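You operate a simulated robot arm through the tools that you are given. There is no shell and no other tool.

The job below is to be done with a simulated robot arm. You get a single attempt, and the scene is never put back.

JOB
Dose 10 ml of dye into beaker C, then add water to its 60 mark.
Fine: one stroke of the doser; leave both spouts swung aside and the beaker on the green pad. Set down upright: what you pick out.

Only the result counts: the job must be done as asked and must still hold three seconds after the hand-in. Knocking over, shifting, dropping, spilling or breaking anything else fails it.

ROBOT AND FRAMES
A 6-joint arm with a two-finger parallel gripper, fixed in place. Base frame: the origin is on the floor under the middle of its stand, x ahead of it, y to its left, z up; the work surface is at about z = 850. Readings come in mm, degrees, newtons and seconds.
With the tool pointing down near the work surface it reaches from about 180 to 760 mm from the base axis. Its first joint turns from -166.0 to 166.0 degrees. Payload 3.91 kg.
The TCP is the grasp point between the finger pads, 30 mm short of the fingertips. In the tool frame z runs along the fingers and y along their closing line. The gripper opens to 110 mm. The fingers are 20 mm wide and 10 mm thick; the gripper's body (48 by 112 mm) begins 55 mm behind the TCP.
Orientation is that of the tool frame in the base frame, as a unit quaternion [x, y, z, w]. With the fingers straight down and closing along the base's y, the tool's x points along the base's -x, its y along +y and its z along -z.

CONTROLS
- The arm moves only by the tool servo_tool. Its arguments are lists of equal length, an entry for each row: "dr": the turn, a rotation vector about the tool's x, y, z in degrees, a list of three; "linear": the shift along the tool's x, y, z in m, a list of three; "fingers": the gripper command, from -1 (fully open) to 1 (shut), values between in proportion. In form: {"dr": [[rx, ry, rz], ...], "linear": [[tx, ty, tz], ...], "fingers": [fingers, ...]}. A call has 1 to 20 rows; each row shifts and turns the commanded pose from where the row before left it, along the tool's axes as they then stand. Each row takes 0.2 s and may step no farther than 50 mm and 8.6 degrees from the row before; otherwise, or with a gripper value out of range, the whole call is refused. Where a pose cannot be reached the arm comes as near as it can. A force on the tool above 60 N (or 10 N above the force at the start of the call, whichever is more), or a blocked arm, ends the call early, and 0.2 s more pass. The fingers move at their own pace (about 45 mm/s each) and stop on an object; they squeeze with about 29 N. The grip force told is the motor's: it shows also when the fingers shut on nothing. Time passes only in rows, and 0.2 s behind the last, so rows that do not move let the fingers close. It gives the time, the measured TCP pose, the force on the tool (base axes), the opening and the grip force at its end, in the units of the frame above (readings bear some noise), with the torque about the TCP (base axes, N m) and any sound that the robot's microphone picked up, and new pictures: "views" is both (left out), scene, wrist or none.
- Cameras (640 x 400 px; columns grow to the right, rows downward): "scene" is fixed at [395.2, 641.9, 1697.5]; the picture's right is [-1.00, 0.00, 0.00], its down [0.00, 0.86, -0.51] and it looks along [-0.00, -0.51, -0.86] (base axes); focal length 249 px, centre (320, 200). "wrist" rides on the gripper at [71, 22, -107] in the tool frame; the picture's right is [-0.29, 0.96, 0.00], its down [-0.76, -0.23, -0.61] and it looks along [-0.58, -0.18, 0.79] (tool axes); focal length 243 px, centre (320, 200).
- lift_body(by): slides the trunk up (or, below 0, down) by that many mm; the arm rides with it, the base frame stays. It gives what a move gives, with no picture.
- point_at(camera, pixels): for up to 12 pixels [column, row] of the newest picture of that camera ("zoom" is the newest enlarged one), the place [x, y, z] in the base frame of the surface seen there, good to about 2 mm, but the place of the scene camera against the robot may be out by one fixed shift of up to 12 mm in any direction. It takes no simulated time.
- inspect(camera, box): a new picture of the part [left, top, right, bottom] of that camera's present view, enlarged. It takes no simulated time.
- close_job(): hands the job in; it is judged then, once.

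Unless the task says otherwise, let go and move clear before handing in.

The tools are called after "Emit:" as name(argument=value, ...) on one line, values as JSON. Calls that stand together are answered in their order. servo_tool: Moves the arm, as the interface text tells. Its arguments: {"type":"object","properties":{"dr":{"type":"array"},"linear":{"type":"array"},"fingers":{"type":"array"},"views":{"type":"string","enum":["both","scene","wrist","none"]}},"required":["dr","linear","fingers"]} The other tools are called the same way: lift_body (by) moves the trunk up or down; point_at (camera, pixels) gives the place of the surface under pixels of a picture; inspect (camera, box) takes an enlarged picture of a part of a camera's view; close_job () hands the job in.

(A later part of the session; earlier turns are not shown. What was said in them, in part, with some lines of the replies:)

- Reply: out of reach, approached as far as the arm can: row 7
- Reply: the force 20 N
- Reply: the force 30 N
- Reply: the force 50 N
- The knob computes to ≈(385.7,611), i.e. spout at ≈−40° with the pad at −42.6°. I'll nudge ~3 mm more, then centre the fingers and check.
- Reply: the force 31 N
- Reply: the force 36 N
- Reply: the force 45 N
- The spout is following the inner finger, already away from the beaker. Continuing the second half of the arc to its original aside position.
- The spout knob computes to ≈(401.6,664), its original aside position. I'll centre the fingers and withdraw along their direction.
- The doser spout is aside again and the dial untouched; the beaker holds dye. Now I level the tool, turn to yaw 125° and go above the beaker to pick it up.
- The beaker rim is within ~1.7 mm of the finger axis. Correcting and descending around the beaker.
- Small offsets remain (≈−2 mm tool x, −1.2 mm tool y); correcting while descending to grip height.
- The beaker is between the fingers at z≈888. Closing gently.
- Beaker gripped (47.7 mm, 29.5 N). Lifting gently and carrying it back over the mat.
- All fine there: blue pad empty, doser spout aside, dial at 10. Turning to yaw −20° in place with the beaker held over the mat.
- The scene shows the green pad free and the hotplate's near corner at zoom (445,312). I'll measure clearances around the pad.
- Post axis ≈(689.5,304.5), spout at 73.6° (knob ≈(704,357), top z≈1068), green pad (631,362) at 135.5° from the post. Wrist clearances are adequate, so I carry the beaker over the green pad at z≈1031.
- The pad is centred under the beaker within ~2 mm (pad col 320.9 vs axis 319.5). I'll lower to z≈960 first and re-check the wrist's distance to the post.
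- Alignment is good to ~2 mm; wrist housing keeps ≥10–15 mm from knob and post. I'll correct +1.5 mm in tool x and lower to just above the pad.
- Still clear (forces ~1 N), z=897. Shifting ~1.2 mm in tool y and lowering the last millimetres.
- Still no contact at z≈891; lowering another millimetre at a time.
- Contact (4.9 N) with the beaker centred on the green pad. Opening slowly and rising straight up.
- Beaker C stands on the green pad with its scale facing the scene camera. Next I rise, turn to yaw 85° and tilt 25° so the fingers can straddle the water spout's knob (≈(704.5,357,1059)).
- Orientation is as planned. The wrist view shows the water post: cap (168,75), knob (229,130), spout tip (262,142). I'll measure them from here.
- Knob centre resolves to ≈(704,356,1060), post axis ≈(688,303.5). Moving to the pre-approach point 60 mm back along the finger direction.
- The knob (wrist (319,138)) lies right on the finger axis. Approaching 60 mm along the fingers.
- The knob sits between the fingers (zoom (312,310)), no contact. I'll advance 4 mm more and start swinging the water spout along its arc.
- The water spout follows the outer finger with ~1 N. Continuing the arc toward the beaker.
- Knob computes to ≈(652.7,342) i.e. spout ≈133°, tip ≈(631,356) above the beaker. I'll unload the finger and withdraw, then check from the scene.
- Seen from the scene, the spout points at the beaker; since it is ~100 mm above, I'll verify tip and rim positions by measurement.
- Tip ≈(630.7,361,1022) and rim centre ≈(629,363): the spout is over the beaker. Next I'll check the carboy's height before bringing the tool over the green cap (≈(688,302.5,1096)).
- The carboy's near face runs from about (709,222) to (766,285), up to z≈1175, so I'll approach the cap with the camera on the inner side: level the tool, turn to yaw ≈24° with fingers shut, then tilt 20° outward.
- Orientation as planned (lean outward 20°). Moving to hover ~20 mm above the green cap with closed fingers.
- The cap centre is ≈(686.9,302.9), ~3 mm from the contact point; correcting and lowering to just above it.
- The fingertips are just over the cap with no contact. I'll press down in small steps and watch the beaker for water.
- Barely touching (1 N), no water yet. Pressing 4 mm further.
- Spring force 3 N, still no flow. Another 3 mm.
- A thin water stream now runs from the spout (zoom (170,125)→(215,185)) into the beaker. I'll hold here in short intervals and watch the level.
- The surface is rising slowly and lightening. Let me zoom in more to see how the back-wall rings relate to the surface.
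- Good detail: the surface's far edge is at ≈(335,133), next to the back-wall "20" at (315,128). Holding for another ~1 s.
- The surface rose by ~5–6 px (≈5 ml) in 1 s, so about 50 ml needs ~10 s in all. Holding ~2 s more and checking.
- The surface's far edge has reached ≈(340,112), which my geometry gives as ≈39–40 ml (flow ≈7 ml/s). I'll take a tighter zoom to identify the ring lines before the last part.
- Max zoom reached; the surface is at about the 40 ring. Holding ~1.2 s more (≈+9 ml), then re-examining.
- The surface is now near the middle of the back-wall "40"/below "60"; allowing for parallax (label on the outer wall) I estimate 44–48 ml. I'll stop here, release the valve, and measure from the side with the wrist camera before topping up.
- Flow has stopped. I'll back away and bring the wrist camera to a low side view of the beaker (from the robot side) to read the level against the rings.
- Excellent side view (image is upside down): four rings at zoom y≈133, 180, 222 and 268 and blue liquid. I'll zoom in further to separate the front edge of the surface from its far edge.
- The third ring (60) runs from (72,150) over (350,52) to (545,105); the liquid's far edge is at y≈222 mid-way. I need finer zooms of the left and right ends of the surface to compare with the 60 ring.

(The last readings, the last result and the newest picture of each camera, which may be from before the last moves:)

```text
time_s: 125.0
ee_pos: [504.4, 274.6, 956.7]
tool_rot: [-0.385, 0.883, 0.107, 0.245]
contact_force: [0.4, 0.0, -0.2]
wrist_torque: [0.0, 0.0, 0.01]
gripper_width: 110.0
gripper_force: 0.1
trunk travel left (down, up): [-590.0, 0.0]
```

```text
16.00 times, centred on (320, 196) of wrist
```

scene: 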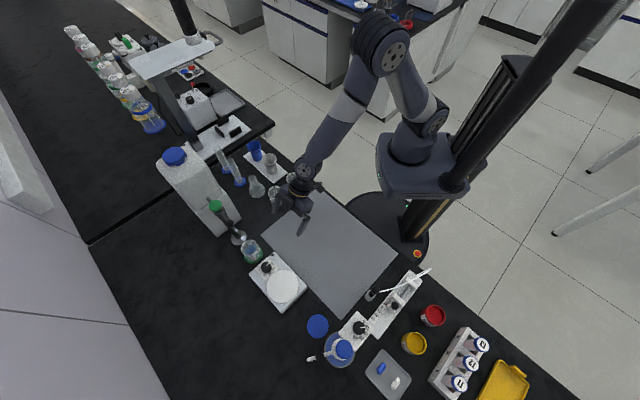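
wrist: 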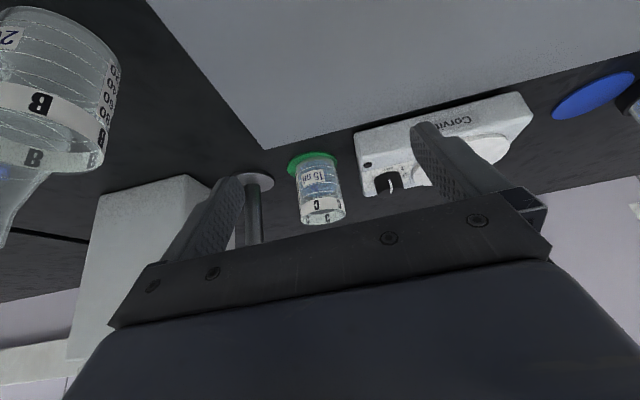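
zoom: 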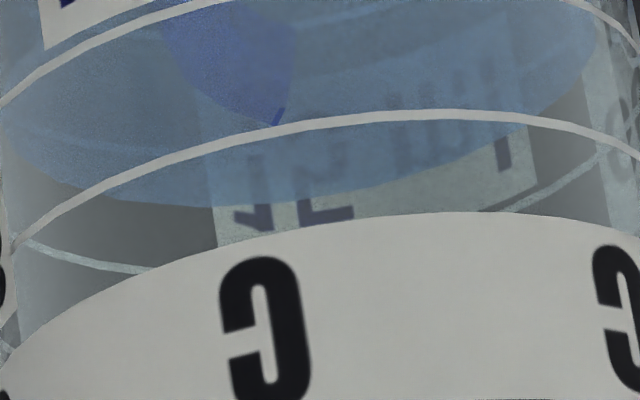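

The back arc of the 60 ring is visible above the liquid's far edge, so the level is still below 60: fitting the ellipses gives ≈3.3 px below the 60 ring with 8.85 px per 20 ml, i.e. ≈52 ml. About 8 ml (≈1 s of flow at ~8 ml/s) is needed, so I retrace my path to the green cap.

Emit:
servo_tool(dr=[[0, 0, 0], [0, 0, 0], [0, 0, 0], [0, 0, 0], [0, 0, 0], [0, 5.5, 0], [0, 5.5, 0], [2.67, 0, 7.33], [2.67, 0, 7.33], [2.67, 0, 7.33], [0, 0, 0], [0, 0, 0], [0, 0, 0], [0, 0, 0], [0, 0, 0]], linear=[[-0.0235, -0.0103, -0.0305], [-0.0235, -0.0103, -0.0305], [-0.0235, -0.0103, -0.0305], [-0.0235, -0.0103, -0.0305], [-0.0235, -0.0103, -0.0305], [0, 0, 0], [0, 0, 0], [0, 0, 0], [0, 0, 0], [0, 0, 0], [-0.0427, -0.005, 0.0127], [-0.0427, -0.005, 0.0127], [-0.0427, -0.005, 0.0127], [0, 0, 0], [0, 0, 0]], fingers=[-1, -1, -1, -1, -1, 1, 1, 1, 1, 1, 1, 1, 1, 1, 1], views="both")

Emit:
inspect(camera="wrist", box=[220, 30, 420, 180])

Emit:
inspect(camera="scene", box=[243, 242, 259, 252])

```text
time_s: 128.2
ee_pos: [687.3, 295.3, 1159.4]
tool_rot: [-0.203, 0.964, 0.035, 0.17]
contact_force: [-0.4, 0.2, -1.0]
wrist_torque: [0.0, -0.01, 0.03]
gripper_width: 0.0
gripper_force: 29.0
trunk travel left (down, up): [-590.0, 0.0]
```

scene: 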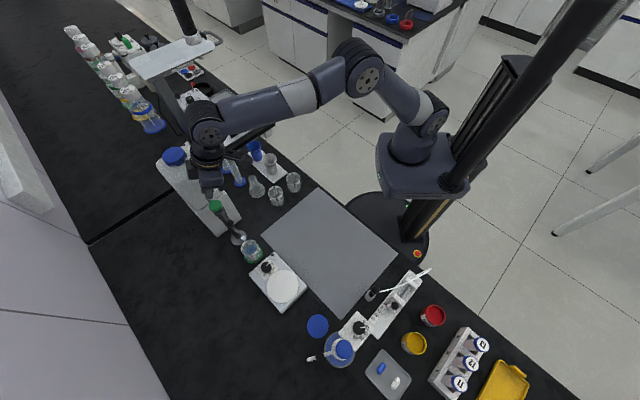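
wrist: 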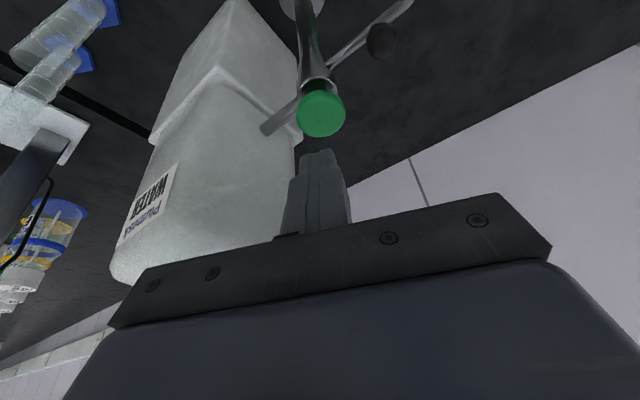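

```text
2.67 times, centred on (320, 105) of wrist
```

zoom: 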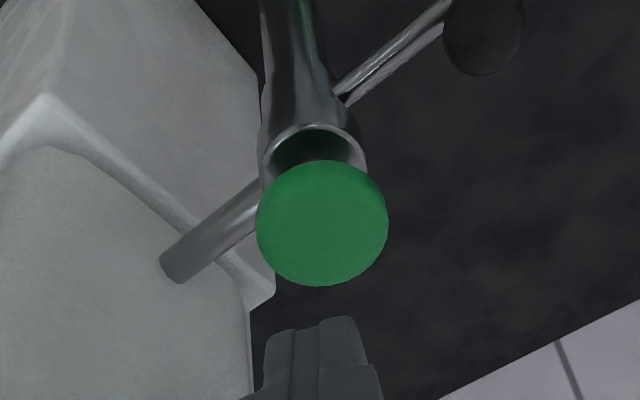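

```text
16.00 times, centred on (251, 247) of scene
```

zoom: 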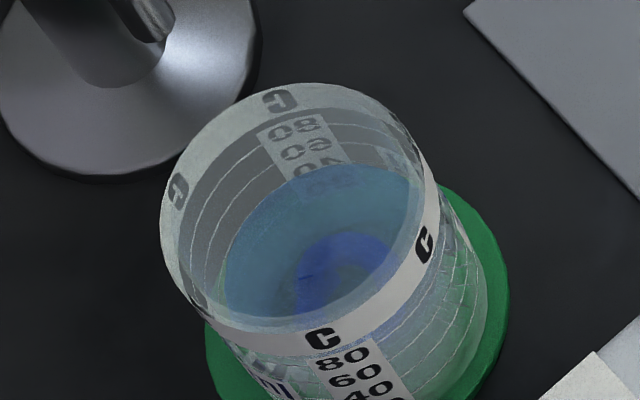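

The cap is ~6 mm off in y from the tool; I'll correct and lower to just above it (z≈1131).

Emit:
servo_tool(dr=[[0, 0, 0], [0, 0, 0], [0, 0, 0]], linear=[[0.0083, 0.0056, 0.0268], [0, 0, 0], [0, 0, 0]], fingers=[1, 1, 1], views="both")

Emit:
inspect(camera="wrist", box=[220, 60, 420, 210])

```text
time_s: 129.0
ee_pos: [685.6, 303.1, 1130.1]
tool_rot: [-0.202, 0.964, 0.035, 0.171]
contact_force: [0.1, -0.6, -1.4]
wrist_torque: [0.03, 0.0, -0.02]
gripper_width: 0.1
gripper_force: 28.8
trunk travel left (down, up): [-590.0, 0.0]
```

scene: 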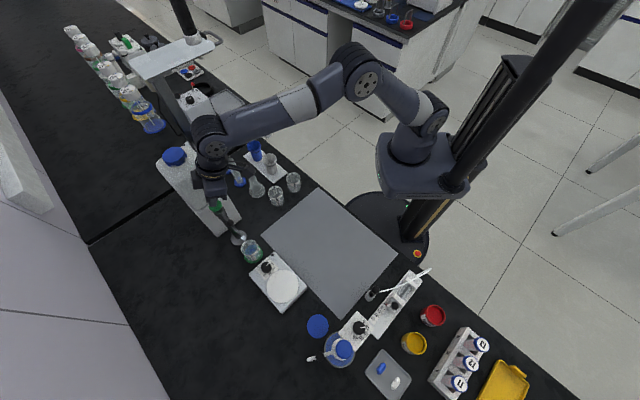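
wrist: 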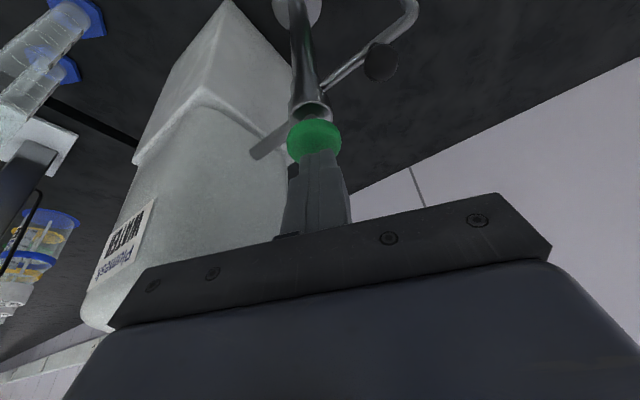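

```text
2.67 times, centred on (320, 135) of wrist
```

zoom: 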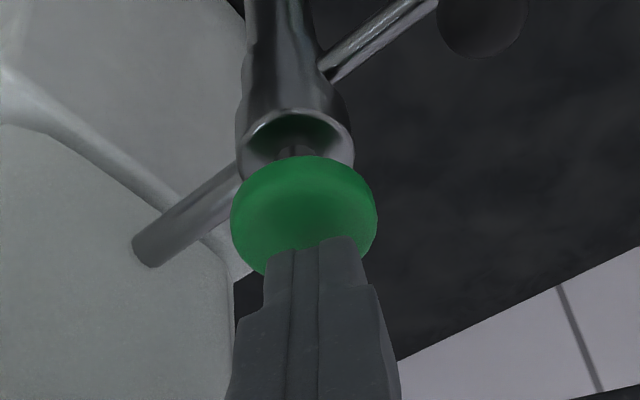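

Positioned (z≈1130). I'll press to the same depth (z≈1117.6) for ~0.7 s and release in one call, expecting about +6 ml.

Emit:
servo_tool(dr=[[0, 0, 0], [0, 0, 0], [0, 0, 0], [0, 0, 0], [0, 0, 0], [0, 0, 0], [0, 0, 0], [0, 0, 0]], linear=[[0.0024, 0, 0.0066], [0, 0, 0], [0.0019, 0, 0.0052], [0, 0, 0], [0, 0, 0], [0, 0, 0], [-0.0034, 0, -0.0094], [-0.0034, 0, -0.0094]], fingers=[1, 1, 1, 1, 1, 1, 1, 1], views="scene")

Emit:
inspect(camera="scene", box=[243, 242, 259, 252])

```text
time_s: 130.8
ee_pos: [688.1, 303.0, 1136.8]
tool_rot: [-0.202, 0.964, 0.036, 0.17]
contact_force: [0.2, 0.3, -0.1]
wrist_torque: [0.01, 0.01, 0.02]
gripper_width: 0.2
gripper_force: 29.0
trunk travel left (down, up): [-590.0, 0.0]
```

scene: 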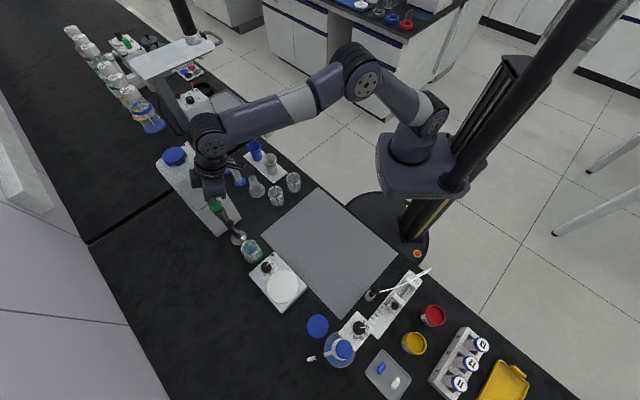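

```text
16.00 times, centred on (251, 247) of scene
```

zoom: 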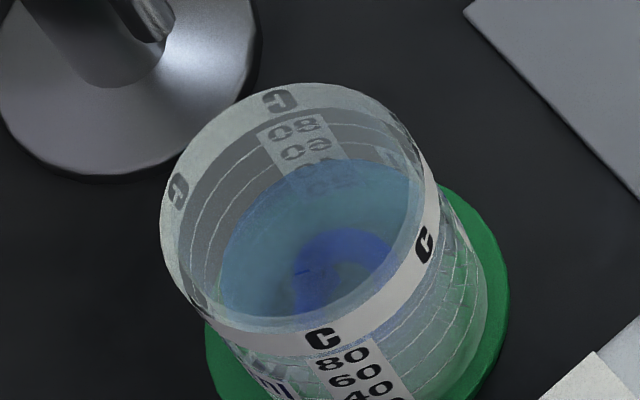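

The surface rose ~6–7 px (≈+6–7 ml), so it should be near 58–59 ml. I'll return to the same side view to compare with the 60 ring.

Emit:
servo_tool(dr=[[0, 0, 0], [0, 0, 0], [0, 0, 0], [0, 0, 0], [-2.67, 0, -7.33], [-2.67, 0, -7.33], [-2.67, 0, -7.33], [0, -5.5, 0], [0, -5.5, 0], [0, 0, 0], [0, 0, 0], [0, 0, 0], [0, 0, 0], [0, 0, 0], [0, 0, 0]], linear=[[-0.0062, -0.0056, -0.0195], [0.0427, 0.005, -0.0127], [0.0427, 0.005, -0.0127], [0.0427, 0.005, -0.0127], [0, 0, 0], [0, 0, 0], [0, 0, 0], [0, 0, 0], [0, 0, 0], [0.0235, 0.0103, 0.0305], [0.0235, 0.0103, 0.0305], [0.0235, 0.0103, 0.0305], [0.0235, 0.0103, 0.0305], [0.0235, 0.0103, 0.0305], [0, 0, 0]], fingers=[1, -1, -1, -1, -1, -1, -1, -1, -1, -1, -1, -1, -1, -1, -1], views="both")

Emit:
inspect(camera="wrist", box=[295, 178, 347, 212])

Emit:
inspect(camera="wrist", box=[300, 184, 340, 209])

```text
time_s: 134.0
ee_pos: [508.2, 275.0, 957.0]
tool_rot: [-0.384, 0.884, 0.106, 0.245]
contact_force: [-0.3, 0.2, -0.1]
wrist_torque: [0.03, 0.02, -0.03]
gripper_width: 109.9
gripper_force: 0.1
trunk travel left (down, up): [-590.0, 0.0]
```

scene: 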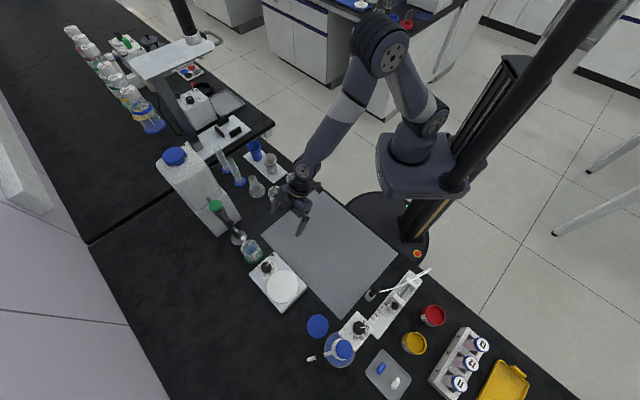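
wrist: 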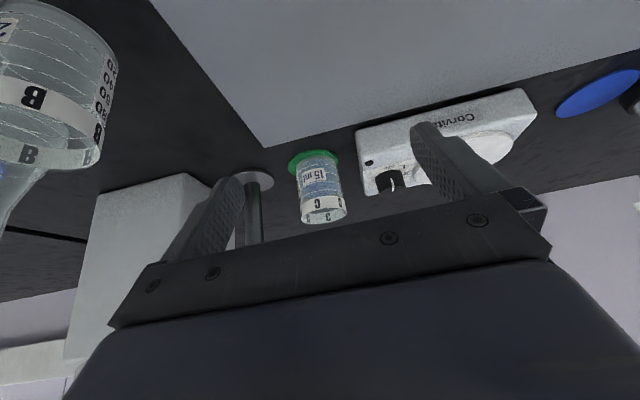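

```text
11.76 times, centred on (321, 195) of wrist
```

zoom: 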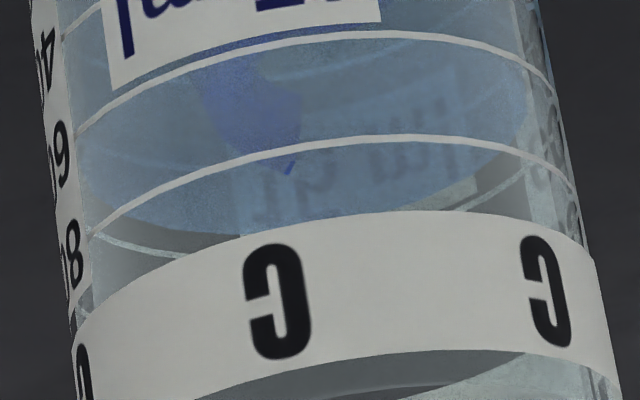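

```text
16.00 times, centred on (320, 196) of wrist
```

zoom: 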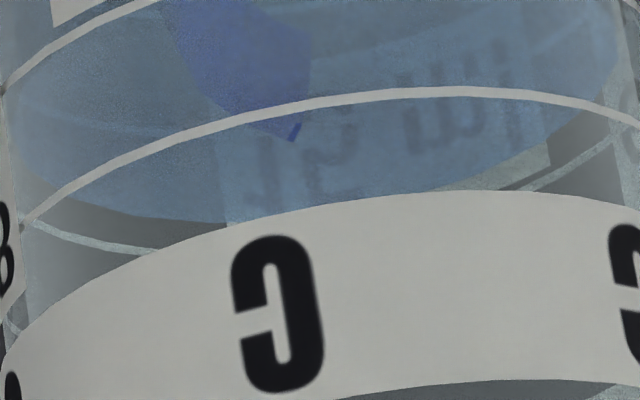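

The liquid's far edge now lies just short of the 60 ring's back arc; I'll take finer zooms on both sides to quantify the remaining gap.

Emit:
inspect(camera="wrist", box=[292, 182, 332, 207])

Emit:
inspect(camera="wrist", box=[312, 176, 352, 201])

```text
16.00 times, centred on (312, 194) of wrist
```

zoom: 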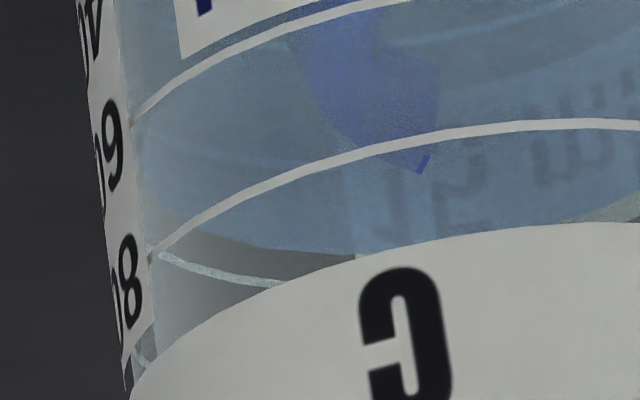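

```text
16.00 times, centred on (332, 188) of wrist
```

zoom: 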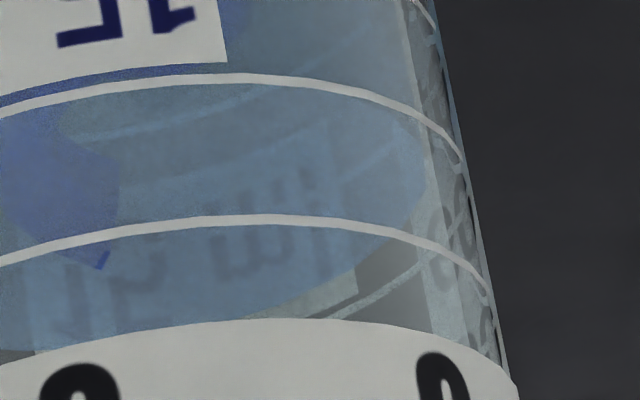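

Fitting both sides: the surface is ≈1.4 px below the 60 level with 8.7 px per 20 ml, i.e. ≈57 ml (scene estimate ≈56). About 3 ml more is needed, i.e. ≈0.4 s of flow. Going back to the cap.

Emit:
servo_tool(dr=[[0, 0, 0], [0, 0, 0], [0, 0, 0], [0, 0, 0], [0, 0, 0], [0, 5.5, 0], [0, 5.5, 0], [2.67, 0, 7.33], [2.67, 0, 7.33], [2.67, 0, 7.33], [0, 0, 0], [0, 0, 0], [0, 0, 0], [0, 0, 0], [0, 0, 0], [0, 0, 0], [0, 0, 0]], linear=[[-0.0235, -0.0103, -0.0305], [-0.0235, -0.0103, -0.0305], [-0.0235, -0.0103, -0.0305], [-0.0235, -0.0103, -0.0305], [-0.0235, -0.0103, -0.0305], [0, 0, 0], [0, 0, 0], [0, 0, 0], [0, 0, 0], [0, 0, 0], [-0.0427, -0.005, 0.0127], [-0.0427, -0.005, 0.0127], [-0.0427, -0.005, 0.0127], [0, 0, 0], [0.0062, 0.0056, 0.0195], [0, 0, 0], [0, 0, 0]], fingers=[-1, -1, -1, -1, -1, 1, 1, 1, 1, 1, 1, 1, 1, 1, 1, 1, 1], views="both")

Emit:
inspect(camera="wrist", box=[220, 60, 420, 210])

```text
time_s: 137.6
ee_pos: [686.6, 303.8, 1138.4]
tool_rot: [-0.203, 0.964, 0.036, 0.17]
contact_force: [-0.2, 0.3, -0.2]
wrist_torque: [0.01, 0.0, 0.01]
gripper_width: 0.0
gripper_force: 29.1
trunk travel left (down, up): [-590.0, 0.0]
```

scene: 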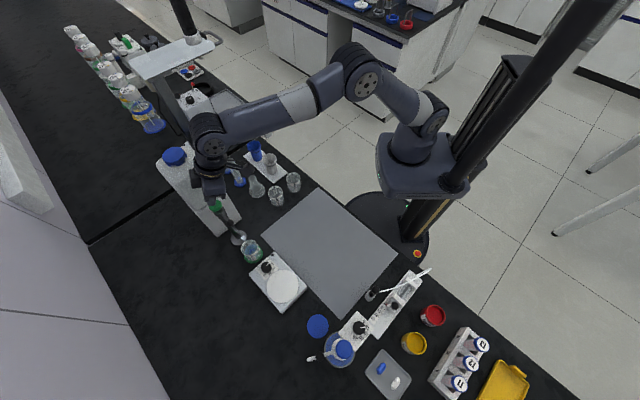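
wrist: 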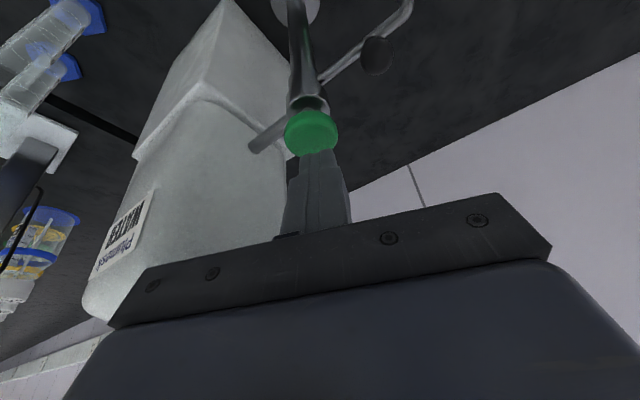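

```text
2.67 times, centred on (320, 135) of wrist
```

zoom: 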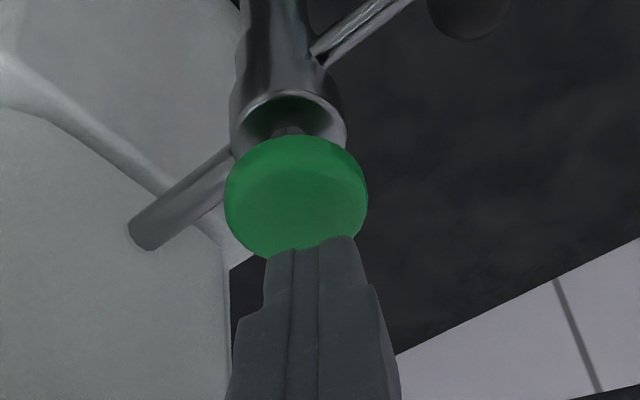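

At z≈1138 over the cap. I'll go to just above the flow threshold, pulse the valve for ≈0.4 s, and release.

Emit:
servo_tool(dr=[[0, 0, 0], [0, 0, 0], [0, 0, 0], [0, 0, 0], [0, 0, 0], [0, 0, 0], [0, 0, 0], [0, 0, 0]], linear=[[0.0027, 0, 0.0075], [0.0022, 0, 0.0061], [0, 0, 0], [0.0019, 0, 0.0052], [0, 0, 0], [-0.001, 0, -0.0028], [-0.0034, 0, -0.0094], [-0.0034, 0, -0.0094]], fingers=[1, 1, 1, 1, 1, 1, 1, 1], views="scene")

Emit:
inspect(camera="scene", box=[243, 242, 259, 252])

```text
time_s: 139.4
ee_pos: [685.7, 303.2, 1139.4]
tool_rot: [-0.203, 0.964, 0.036, 0.169]
contact_force: [0.1, -0.1, 0.2]
wrist_torque: [0.01, 0.0, -0.01]
gripper_width: 0.0
gripper_force: 29.5
trunk travel left (down, up): [-590.0, 0.0]
```

scene: 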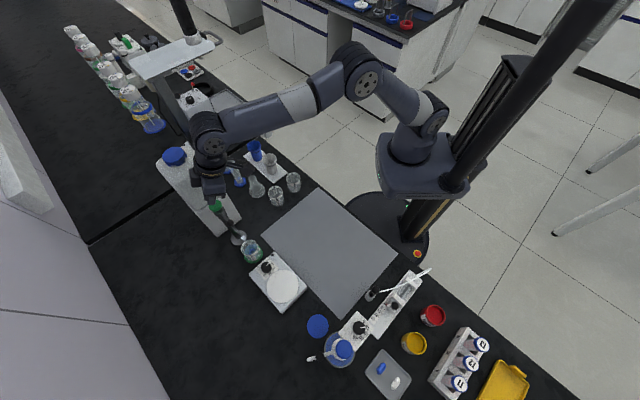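

```text
16.00 times, centred on (251, 247) of scene
```

zoom: 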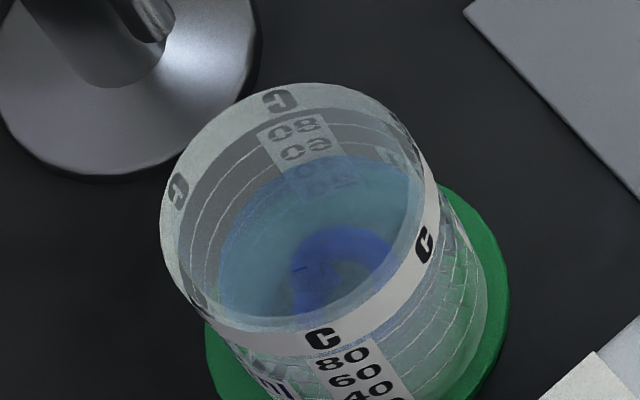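

The surface moved up ~3 px (≈3 ml). Checking again from the side view.

Emit:
servo_tool(dr=[[0, 0, 0], [0, 0, 0], [0, 0, 0], [0, 0, 0], [-2.67, 0, -7.33], [-2.67, 0, -7.33], [-2.67, 0, -7.33], [0, -5.5, 0], [0, -5.5, 0], [0, 0, 0], [0, 0, 0], [0, 0, 0], [0, 0, 0], [0, 0, 0], [0, 0, 0], [0, 0, 0]], linear=[[-0.0062, -0.0056, -0.0195], [0.0427, 0.005, -0.0127], [0.0427, 0.005, -0.0127], [0.0427, 0.005, -0.0127], [0, 0, 0], [0, 0, 0], [0, 0, 0], [0, 0, 0], [0, 0, 0], [0.0235, 0.0103, 0.0305], [0.0235, 0.0103, 0.0305], [0.0235, 0.0103, 0.0305], [0.0235, 0.0103, 0.0305], [0.0235, 0.0103, 0.0305], [0, 0, 0], [0, 0, 0]], fingers=[1, -1, -1, -1, -1, -1, -1, -1, -1, -1, -1, -1, -1, -1, -1, -1], views="both")

Emit:
inspect(camera="wrist", box=[292, 182, 332, 207])

Emit:
inspect(camera="wrist", box=[312, 176, 352, 201])

Emit:
inspect(camera="wrist", box=[295, 178, 347, 212])

```text
time_s: 142.8
ee_pos: [506.9, 276.4, 963.8]
tool_rot: [-0.385, 0.884, 0.106, 0.244]
contact_force: [0.1, 0.1, 0.2]
wrist_torque: [-0.02, 0.01, -0.03]
gripper_width: 109.7
gripper_force: 0.2
trunk travel left (down, up): [-590.0, 0.0]
```

scene: 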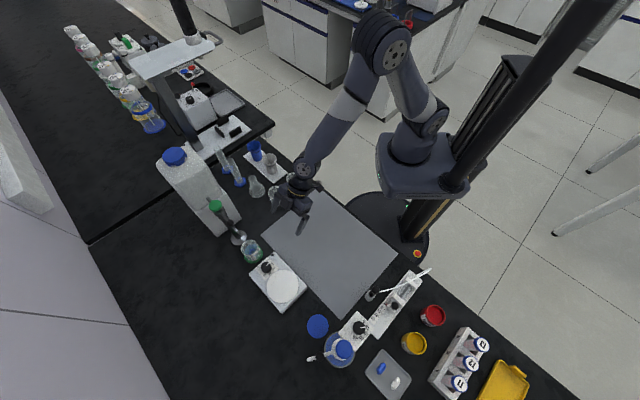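
wrist: 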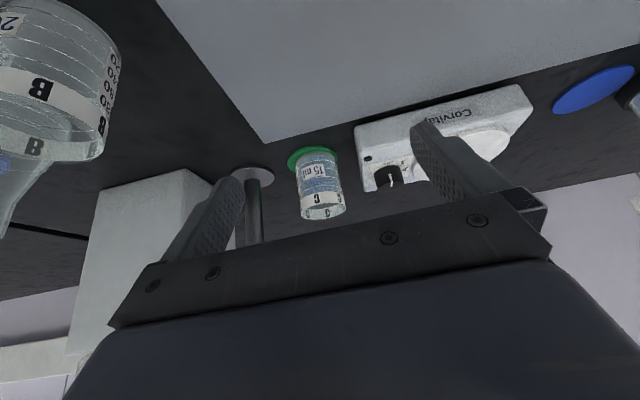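

```text
16.00 times, centred on (312, 194) of wrist
```

zoom: 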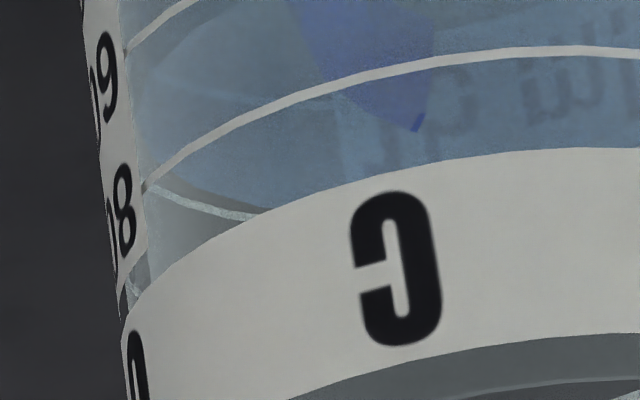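

```text
16.00 times, centred on (332, 188) of wrist
```

zoom: 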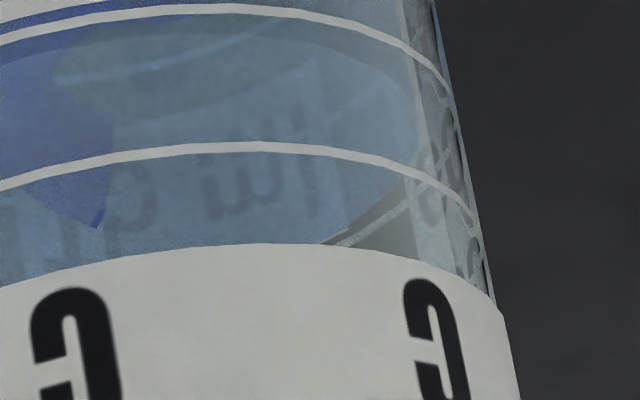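

```text
11.76 times, centred on (321, 195) of wrist
```

zoom: 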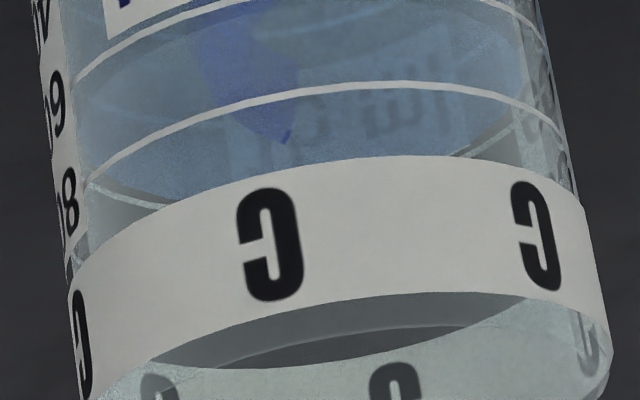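

Now the liquid's far edge practically touches the 60 ring's back arc as expected for a surface at the 60 mark (≈60–61 by this view, ≈59 by the scene view). Level done; next I swing the water spout aside: rise and reorient (yaw 120°, tilt 25°).

Emit:
servo_tool(dr=[[0, 0, 0], [0, 0, 0], [0, 0, 0], [0, 0, 0], [0, 7.75, 0], [0, 7.75, 0], [0, 7.75, 0], [0, 7.75, 0], [0, 0, -8.11], [0, 0, -8.11], [0, 0, -8.11], [0, 0, -8.11], [0, 0, -8.11], [0, 0, -8.11], [0, 0, -8.11], [0, 0, -8.11], [0, 0, -8.11], [8.33, 0, 0], [8.33, 0, 0], [8.34, 0, 0]], linear=[[-0.0219, 0, -0.0364], [-0.0219, 0, -0.0364], [-0.0219, 0, -0.0364], [-0.0219, 0, -0.0364], [0, 0, 0], [0, 0, 0], [0, 0, 0], [0, 0, 0], [0, 0, 0], [0, 0, 0], [0, 0, 0], [0, 0, 0], [0, 0, 0], [0, 0, 0], [0, 0, 0], [0, 0, 0], [0, 0, 0], [0, 0, 0], [0, 0, 0], [0, 0, 0]], fingers=[0.2, 0.2, 0.2, 0.2, 0.2, 0.2, 0.2, 0.2, 0.2, 0.2, 0.2, 0.2, 0.2, 0.2, 0.2, 0.2, 0.2, 0.2, 0.2, 0.2], views="both")

Emit:
inspect(camera="scene", box=[180, 180, 308, 270])

```text
time_s: 147.0
ee_pos: [506.2, 277.1, 1132.6]
tool_rot: [0.846, -0.487, 0.108, -0.188]
contact_force: [0.5, -1.0, 0.1]
wrist_torque: [-0.02, 0.01, -0.03]
gripper_width: 44.1
gripper_force: 0.0
trunk travel left (down, up): [-590.0, 0.0]
```

scene: 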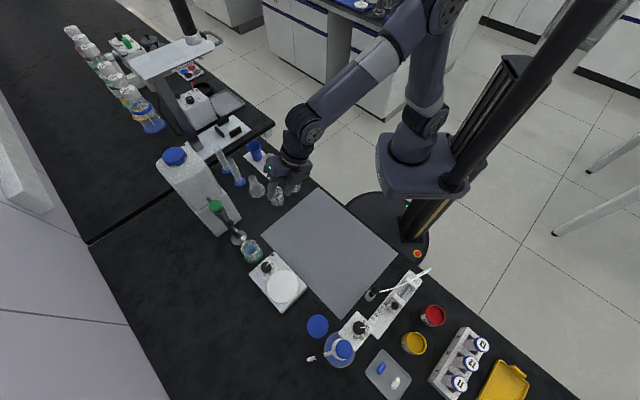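
wrist: 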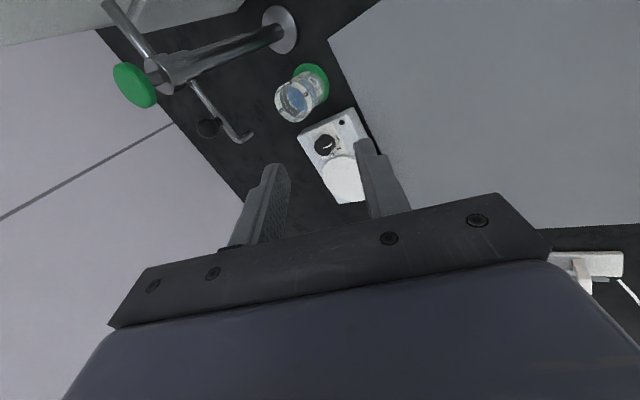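

```text
4.44 times, centred on (244, 225) of scene
```

zoom: 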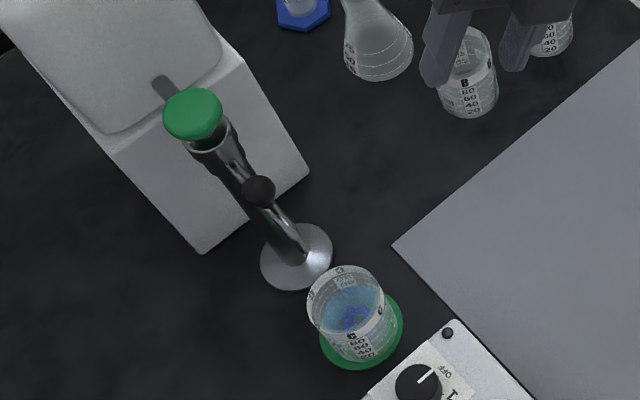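

Ready. Moving to the pre-approach point near the water spout knob (≈(652,342.5,1060)).

Emit:
servo_tool(dr=[[0, 0, 0], [0, 0, 0], [0, 0, 0], [0, 0, 0], [0, 0, 0]], linear=[[0.0054, -0.0377, 0.02], [0.0054, -0.0377, 0.02], [0.0054, -0.0377, 0.02], [0, 0, 0], [0, 0, 0]], fingers=[0.2, 0.2, 0.2, 0.2, 0.2], views="both")

Emit:
inspect(camera="wrist", box=[220, 60, 420, 210])

```text
time_s: 148.2
ee_pos: [625.1, 325.8, 1123.4]
tool_rot: [0.846, -0.487, 0.108, -0.186]
contact_force: [-0.6, 0.0, -0.5]
wrist_torque: [-0.03, 0.02, -0.01]
gripper_width: 43.9
gripper_force: 0.0
trunk travel left (down, up): [-590.0, 0.0]
```

scene: 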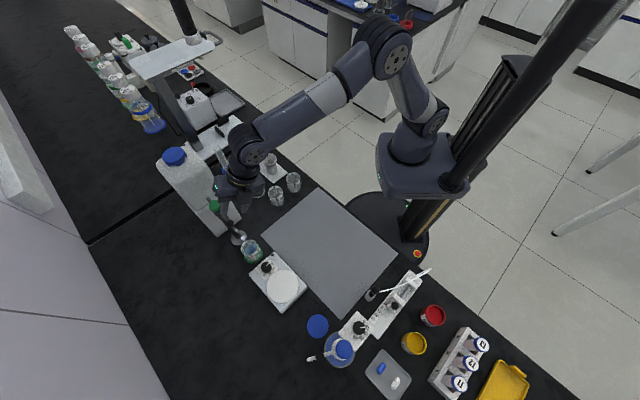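
wrist: 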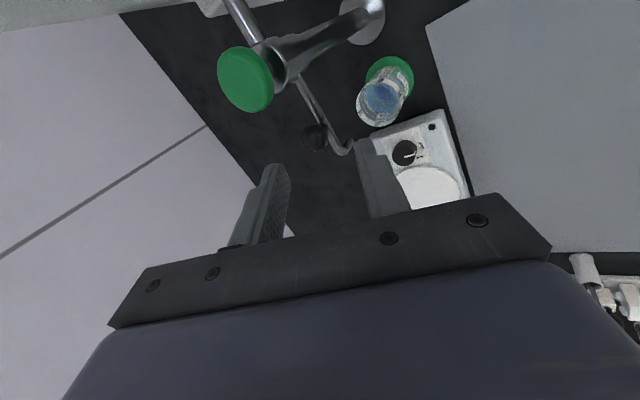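

```text
2.67 times, centred on (320, 135) of wrist
```

zoom: 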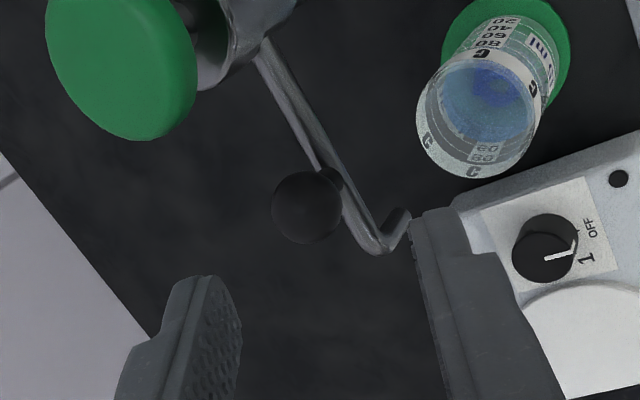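

The knob (wrist (314,138)) is nearly on the finger axis and the spout's bend lies beyond the finger's width. Approaching along the fingers.

Emit:
servo_tool(dr=[[0, 0, 0], [0, 0, 0], [0, 0, 0], [0, 0, 0], [0, 0, 0], [0, 0, 0]], linear=[[0, -0.002, 0.02], [0, 0, 0.016], [0, 0, 0.012], [0, 0, 0.0085], [0, 0, 0], [0, 0, 0]], fingers=[0.2, 0.2, 0.2, 0.2, 0.2, 0.2], views="both")

Emit:
inspect(camera="wrist", box=[220, 60, 420, 210])

```text
time_s: 149.6
ee_pos: [647.0, 342.4, 1073.3]
tool_rot: [0.846, -0.488, 0.107, -0.188]
contact_force: [0.3, 0.1, -0.1]
wrist_torque: [-0.01, 0.0, -0.04]
gripper_width: 44.1
gripper_force: 0.1
trunk travel left (down, up): [-590.0, 0.0]
```

scene: 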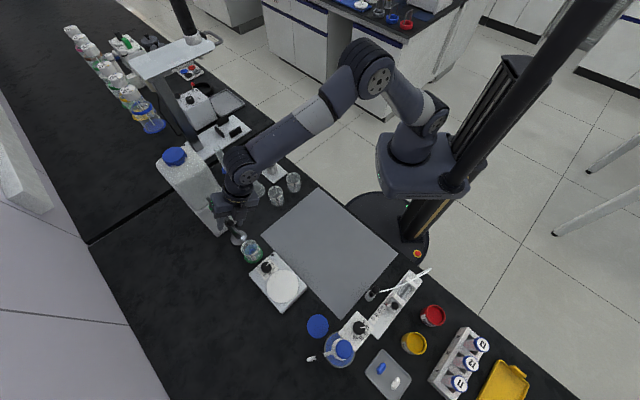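
wrist: 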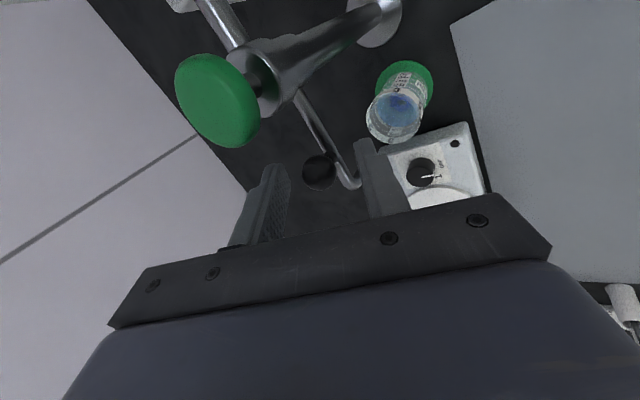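

```text
2.67 times, centred on (320, 135) of wrist
```

zoom: 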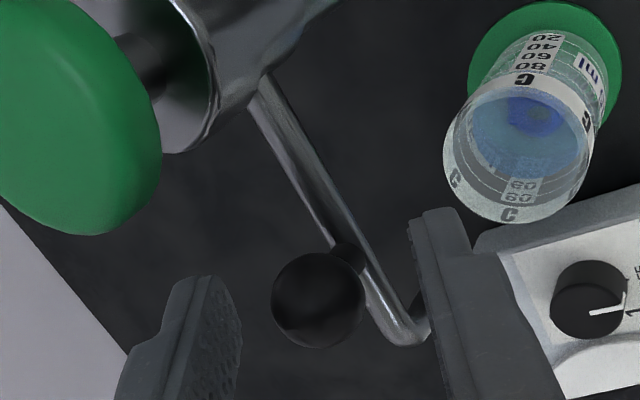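

The knob sits between the fingers without contact. Swinging the water spout outward, first half of the arc.

Emit:
servo_tool(dr=[[0, 2.11, 4.53], [0, 2.11, 4.53], [0, 2.11, 4.53], [0, 0, 0], [0, 0, 0]], linear=[[0.002, -0.0116, 0.0054], [-0.0017, -0.0085, 0.004], [-0.0008, -0.0084, 0.0039], [0, 0, 0], [0, 0, 0]], fingers=[0.2, 0.2, 0.2, 0.2, 0.2], views="both")

Emit:
inspect(camera="wrist", box=[220, 60, 420, 210])

```text
time_s: 150.8
ee_pos: [675.2, 355.3, 1073.4]
tool_rot: [0.775, -0.594, 0.132, -0.172]
contact_force: [-0.1, -1.2, -0.4]
wrist_torque: [0.02, -0.01, -0.01]
gripper_width: 44.4
gripper_force: 0.0
trunk travel left (down, up): [-590.0, 0.0]
```

scene: 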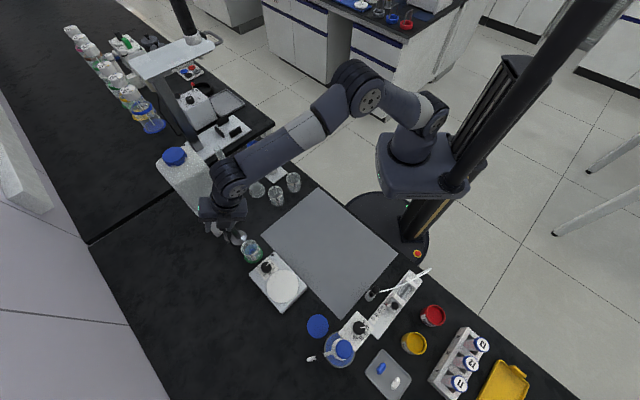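
wrist: 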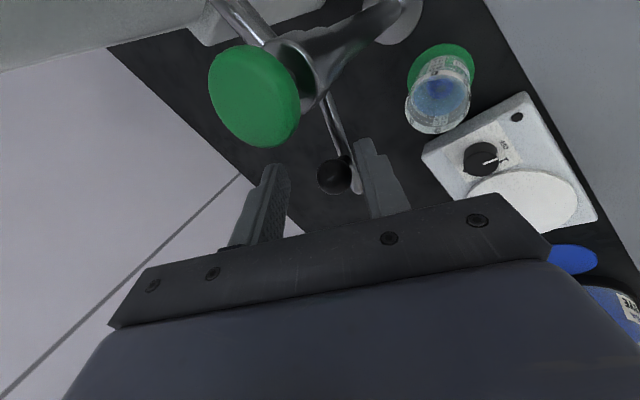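

```text
2.67 times, centred on (320, 135) of wrist
```

zoom: 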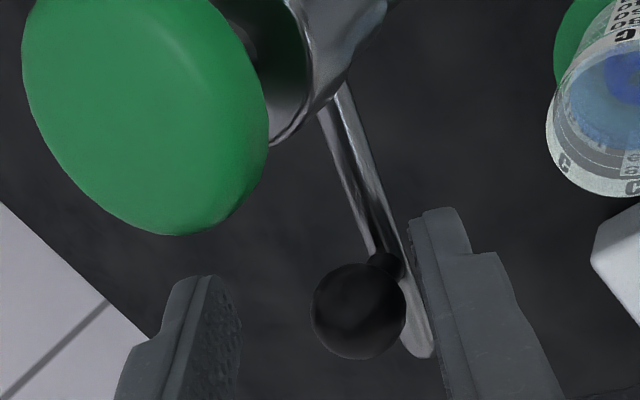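

The spout follows the inner finger. Completing the arc to its original aside position.

Emit:
servo_tool(dr=[[0, 2.11, 4.53], [0, 2.11, 4.53], [0, 2.11, 4.53], [0, 2.11, 4.53], [0, 0, 0], [0, 0, 0]], linear=[[0, -0.0084, 0.0039], [0.0007, -0.0084, 0.0039], [0.0016, -0.0084, 0.0039], [0.0021, -0.0075, 0.0035], [0, 0, 0], [0, 0, 0]], fingers=[0.2, 0.2, 0.2, 0.2, 0.2, 0.2], views="both")

Emit:
inspect(camera="wrist", box=[220, 60, 420, 210])

Emit:
inspect(camera="scene", box=[180, 180, 308, 270])

```text
time_s: 152.2
ee_pos: [710.2, 357.4, 1073.7]
tool_rot: [-0.66, 0.719, -0.159, 0.147]
contact_force: [-5.8, 3.3, -1.2]
wrist_torque: [0.08, 0.2, -0.1]
gripper_width: 46.8
gripper_force: 2.8
trunk travel left (down, up): [-590.0, 0.0]
```

scene: 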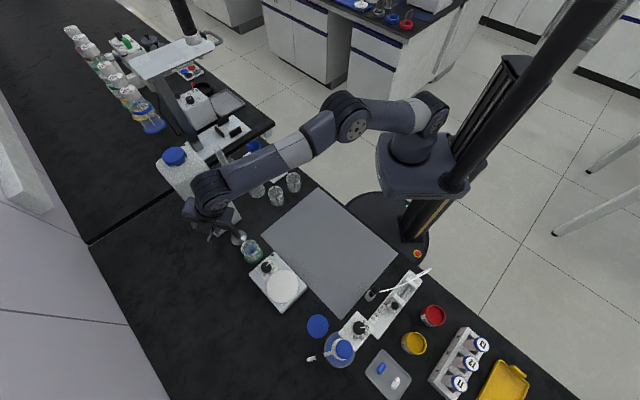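
wrist: 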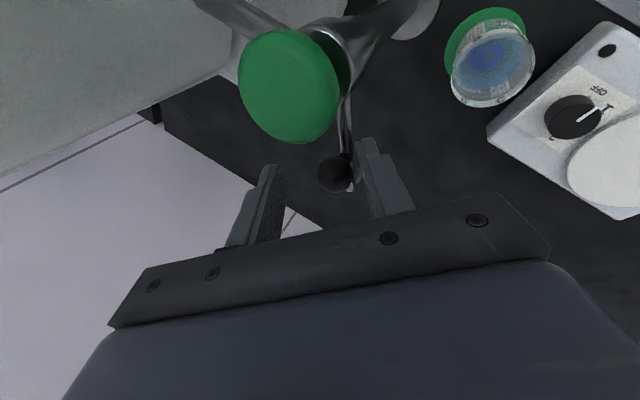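

```text
2.67 times, centred on (320, 135) of wrist
```

zoom: 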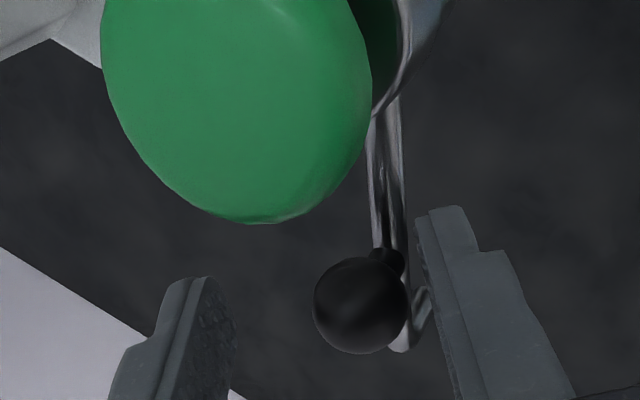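

```text
4.44 times, centred on (244, 225) of scene
```

zoom: 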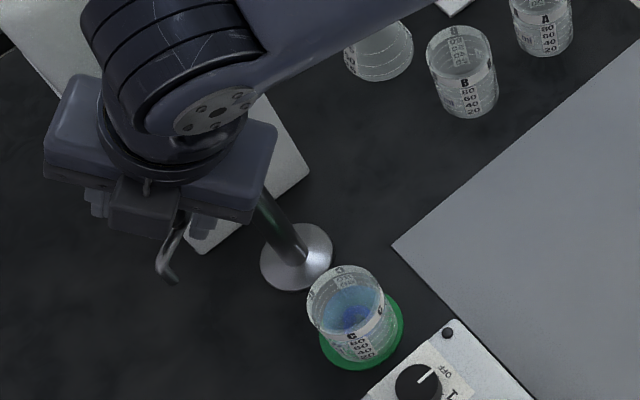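

The spout has reached its aside stop (light 6 N reaction), tip back at zoom (165,270) as at the start. Centring the fingers and withdrawing.

Emit:
servo_tool(dr=[[0, 0, 0], [0, 0, 0], [0, 0, 0], [0, 0, 0], [0, 0, 0], [0, 0, 0], [0, 0, 0]], linear=[[0, 0.01, -0.0045], [0, 0, -0.015], [0, 0, -0.025], [0, 0, -0.035], [0, 0.01, -0.04], [0, 0.03, -0.03], [0, 0, 0]], fingers=[0.2, 0.2, 0.2, 0.2, 0.2, 0.2, 0.2], views="both")

Emit:
inspect(camera="scene", box=[180, 180, 308, 270])

Emit:
inspect(camera="scene", box=[243, 242, 259, 252])

```text
time_s: 153.8
ee_pos: [607.4, 366.1, 1190.8]
tool_rot: [-0.66, 0.719, -0.16, 0.147]
contact_force: [0.1, 0.5, 0.6]
wrist_torque: [0.03, -0.04, 0.02]
gripper_width: 44.0
gripper_force: 0.1
trunk travel left (down, up): [-590.0, 0.0]
```

scene: 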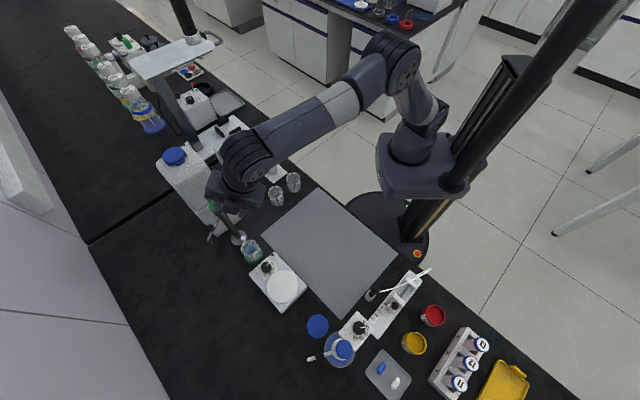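
wrist: 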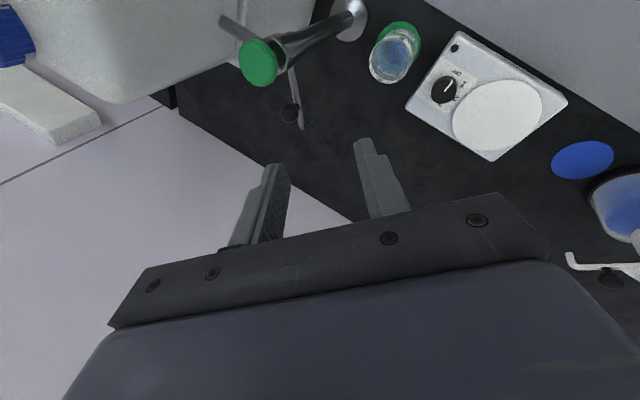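

```text
4.44 times, centred on (244, 225) of scene
```

zoom: 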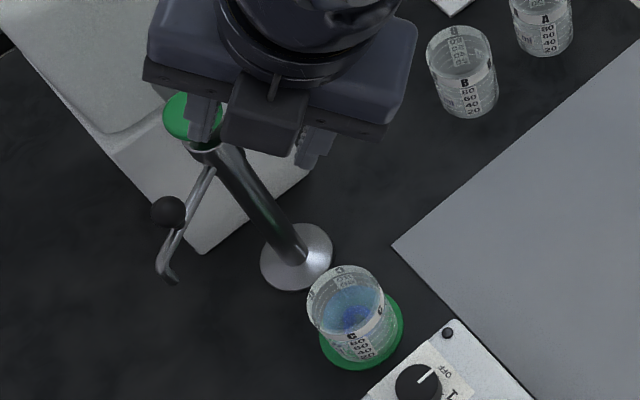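

```text
16.00 times, centred on (251, 247) of scene
```

zoom: 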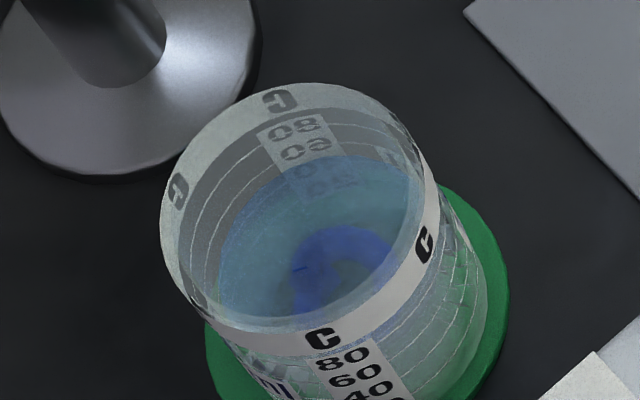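

The water spout is aside at its original place, and the surface looks level with the 60 mark. I'll move the arm well clear and take a final look at everything.

Emit:
servo_tool(dr=[[0, 0, 0], [0, 0, 0], [0, 0, 0], [0, 0, 0], [0, 0, 0], [0, 0, 0], [0, 0, 0], [0, 0, 0]], linear=[[0.0285, 0.0357, -0.0166], [0.0285, 0.0357, -0.0166], [0.0285, 0.0357, -0.0166], [0.0285, 0.0357, -0.0166], [0.0285, 0.0357, -0.0166], [0.0285, 0.0357, -0.0166], [0, 0, 0], [0, 0, 0]], fingers=[0.2, 0.2, 0.2, 0.0, -0.3, -0.6, -0.6, -0.6], views="both")

Emit:
inspect(camera="scene", box=[170, 140, 330, 270])

Emit:
inspect(camera="scene", box=[272, 290, 400, 370])

Emit:
inspect(camera="scene", box=[225, 225, 289, 265])

```text
time_s: 155.6
ee_pos: [355.6, 215.6, 1189.1]
tool_rot: [-0.66, 0.719, -0.159, 0.146]
contact_force: [0.7, 0.5, 0.4]
wrist_torque: [-0.02, 0.02, -0.02]
gripper_width: 88.0
gripper_force: 0.1
trunk travel left (down, up): [-590.0, 0.0]
```

scene: 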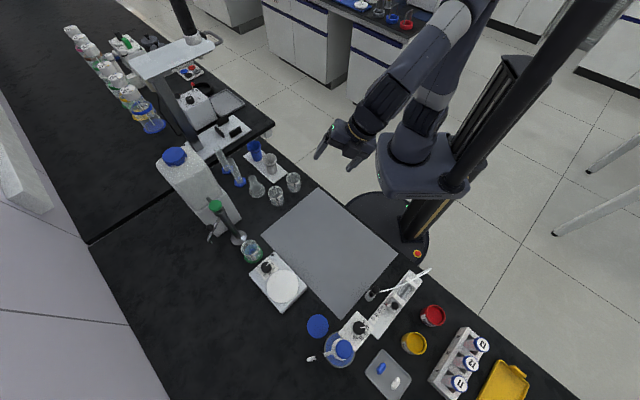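
wrist: 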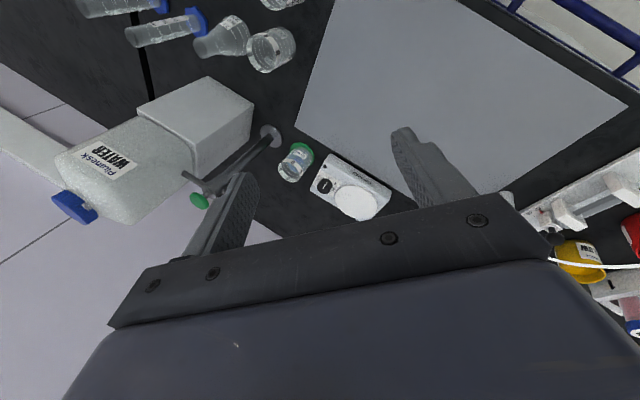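

```text
3.08 times, centred on (250, 205) of scene
```

zoom: 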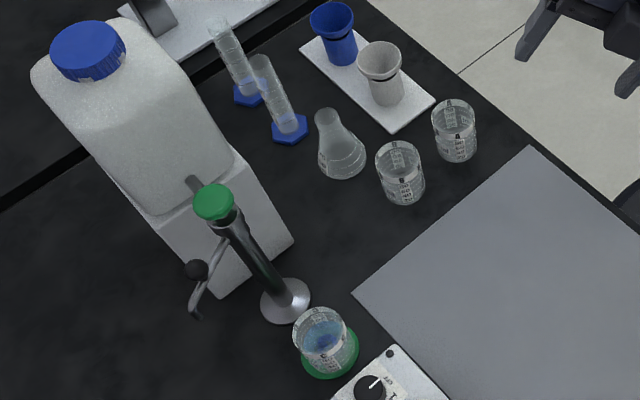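

```text
5.00 times, centred on (336, 330) of scene
```

zoom: 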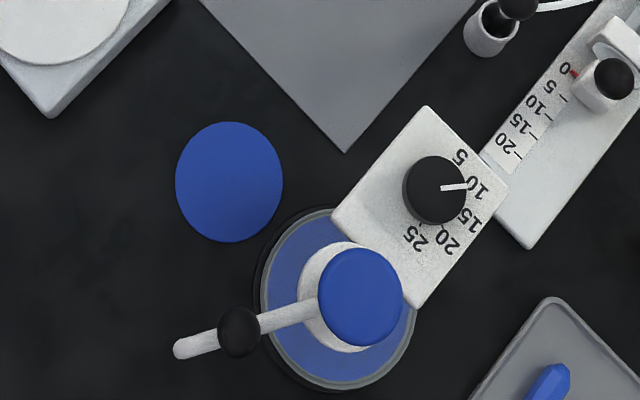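

```text
10.00 times, centred on (257, 245) of scene
```

zoom: 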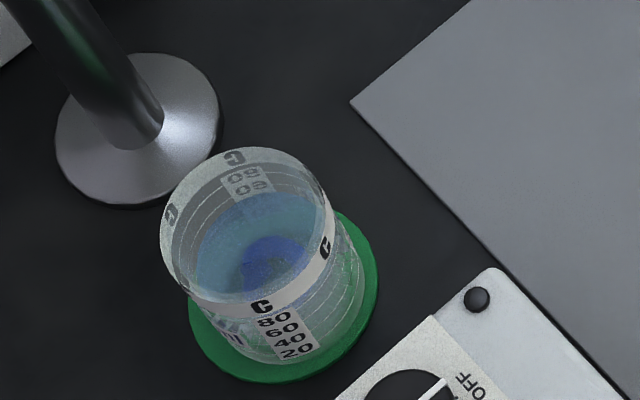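

Final views show beaker C upright on the green pad with the surface at the 60 mark. Both spouts are swung aside, the doser dial is at 10 with its cap up, and the other objects are where they were at the start. The arm is clear, so I'm handing in.

Emit:
close_job()

```text
The job is handed in.
```

I've handed the job in. Beaker C holds one 10 ml stroke of dye, topped up with water to about its 60 mark.

- **Dye:** The dial had first overshot to about 8 and was turned back. It read 10 when I made the one full stroke, pressed down to the stop.
- **Water:** I added it in three presses. Two camera views put the final level between about 59 and 61 ml, so expect an error of a millilitre or so.
- **End state:** The beaker stands upright on the green pad, both spouts are swung aside, and the arm is clear.
- **Contact to know about:** While first reaching for the doser's spout knob, a finger pressed on the spout tube with about 49 N. I backed off at once, and the doser showed no shift afterwards. The final pictures show nothing else moved, tipped or spilled.
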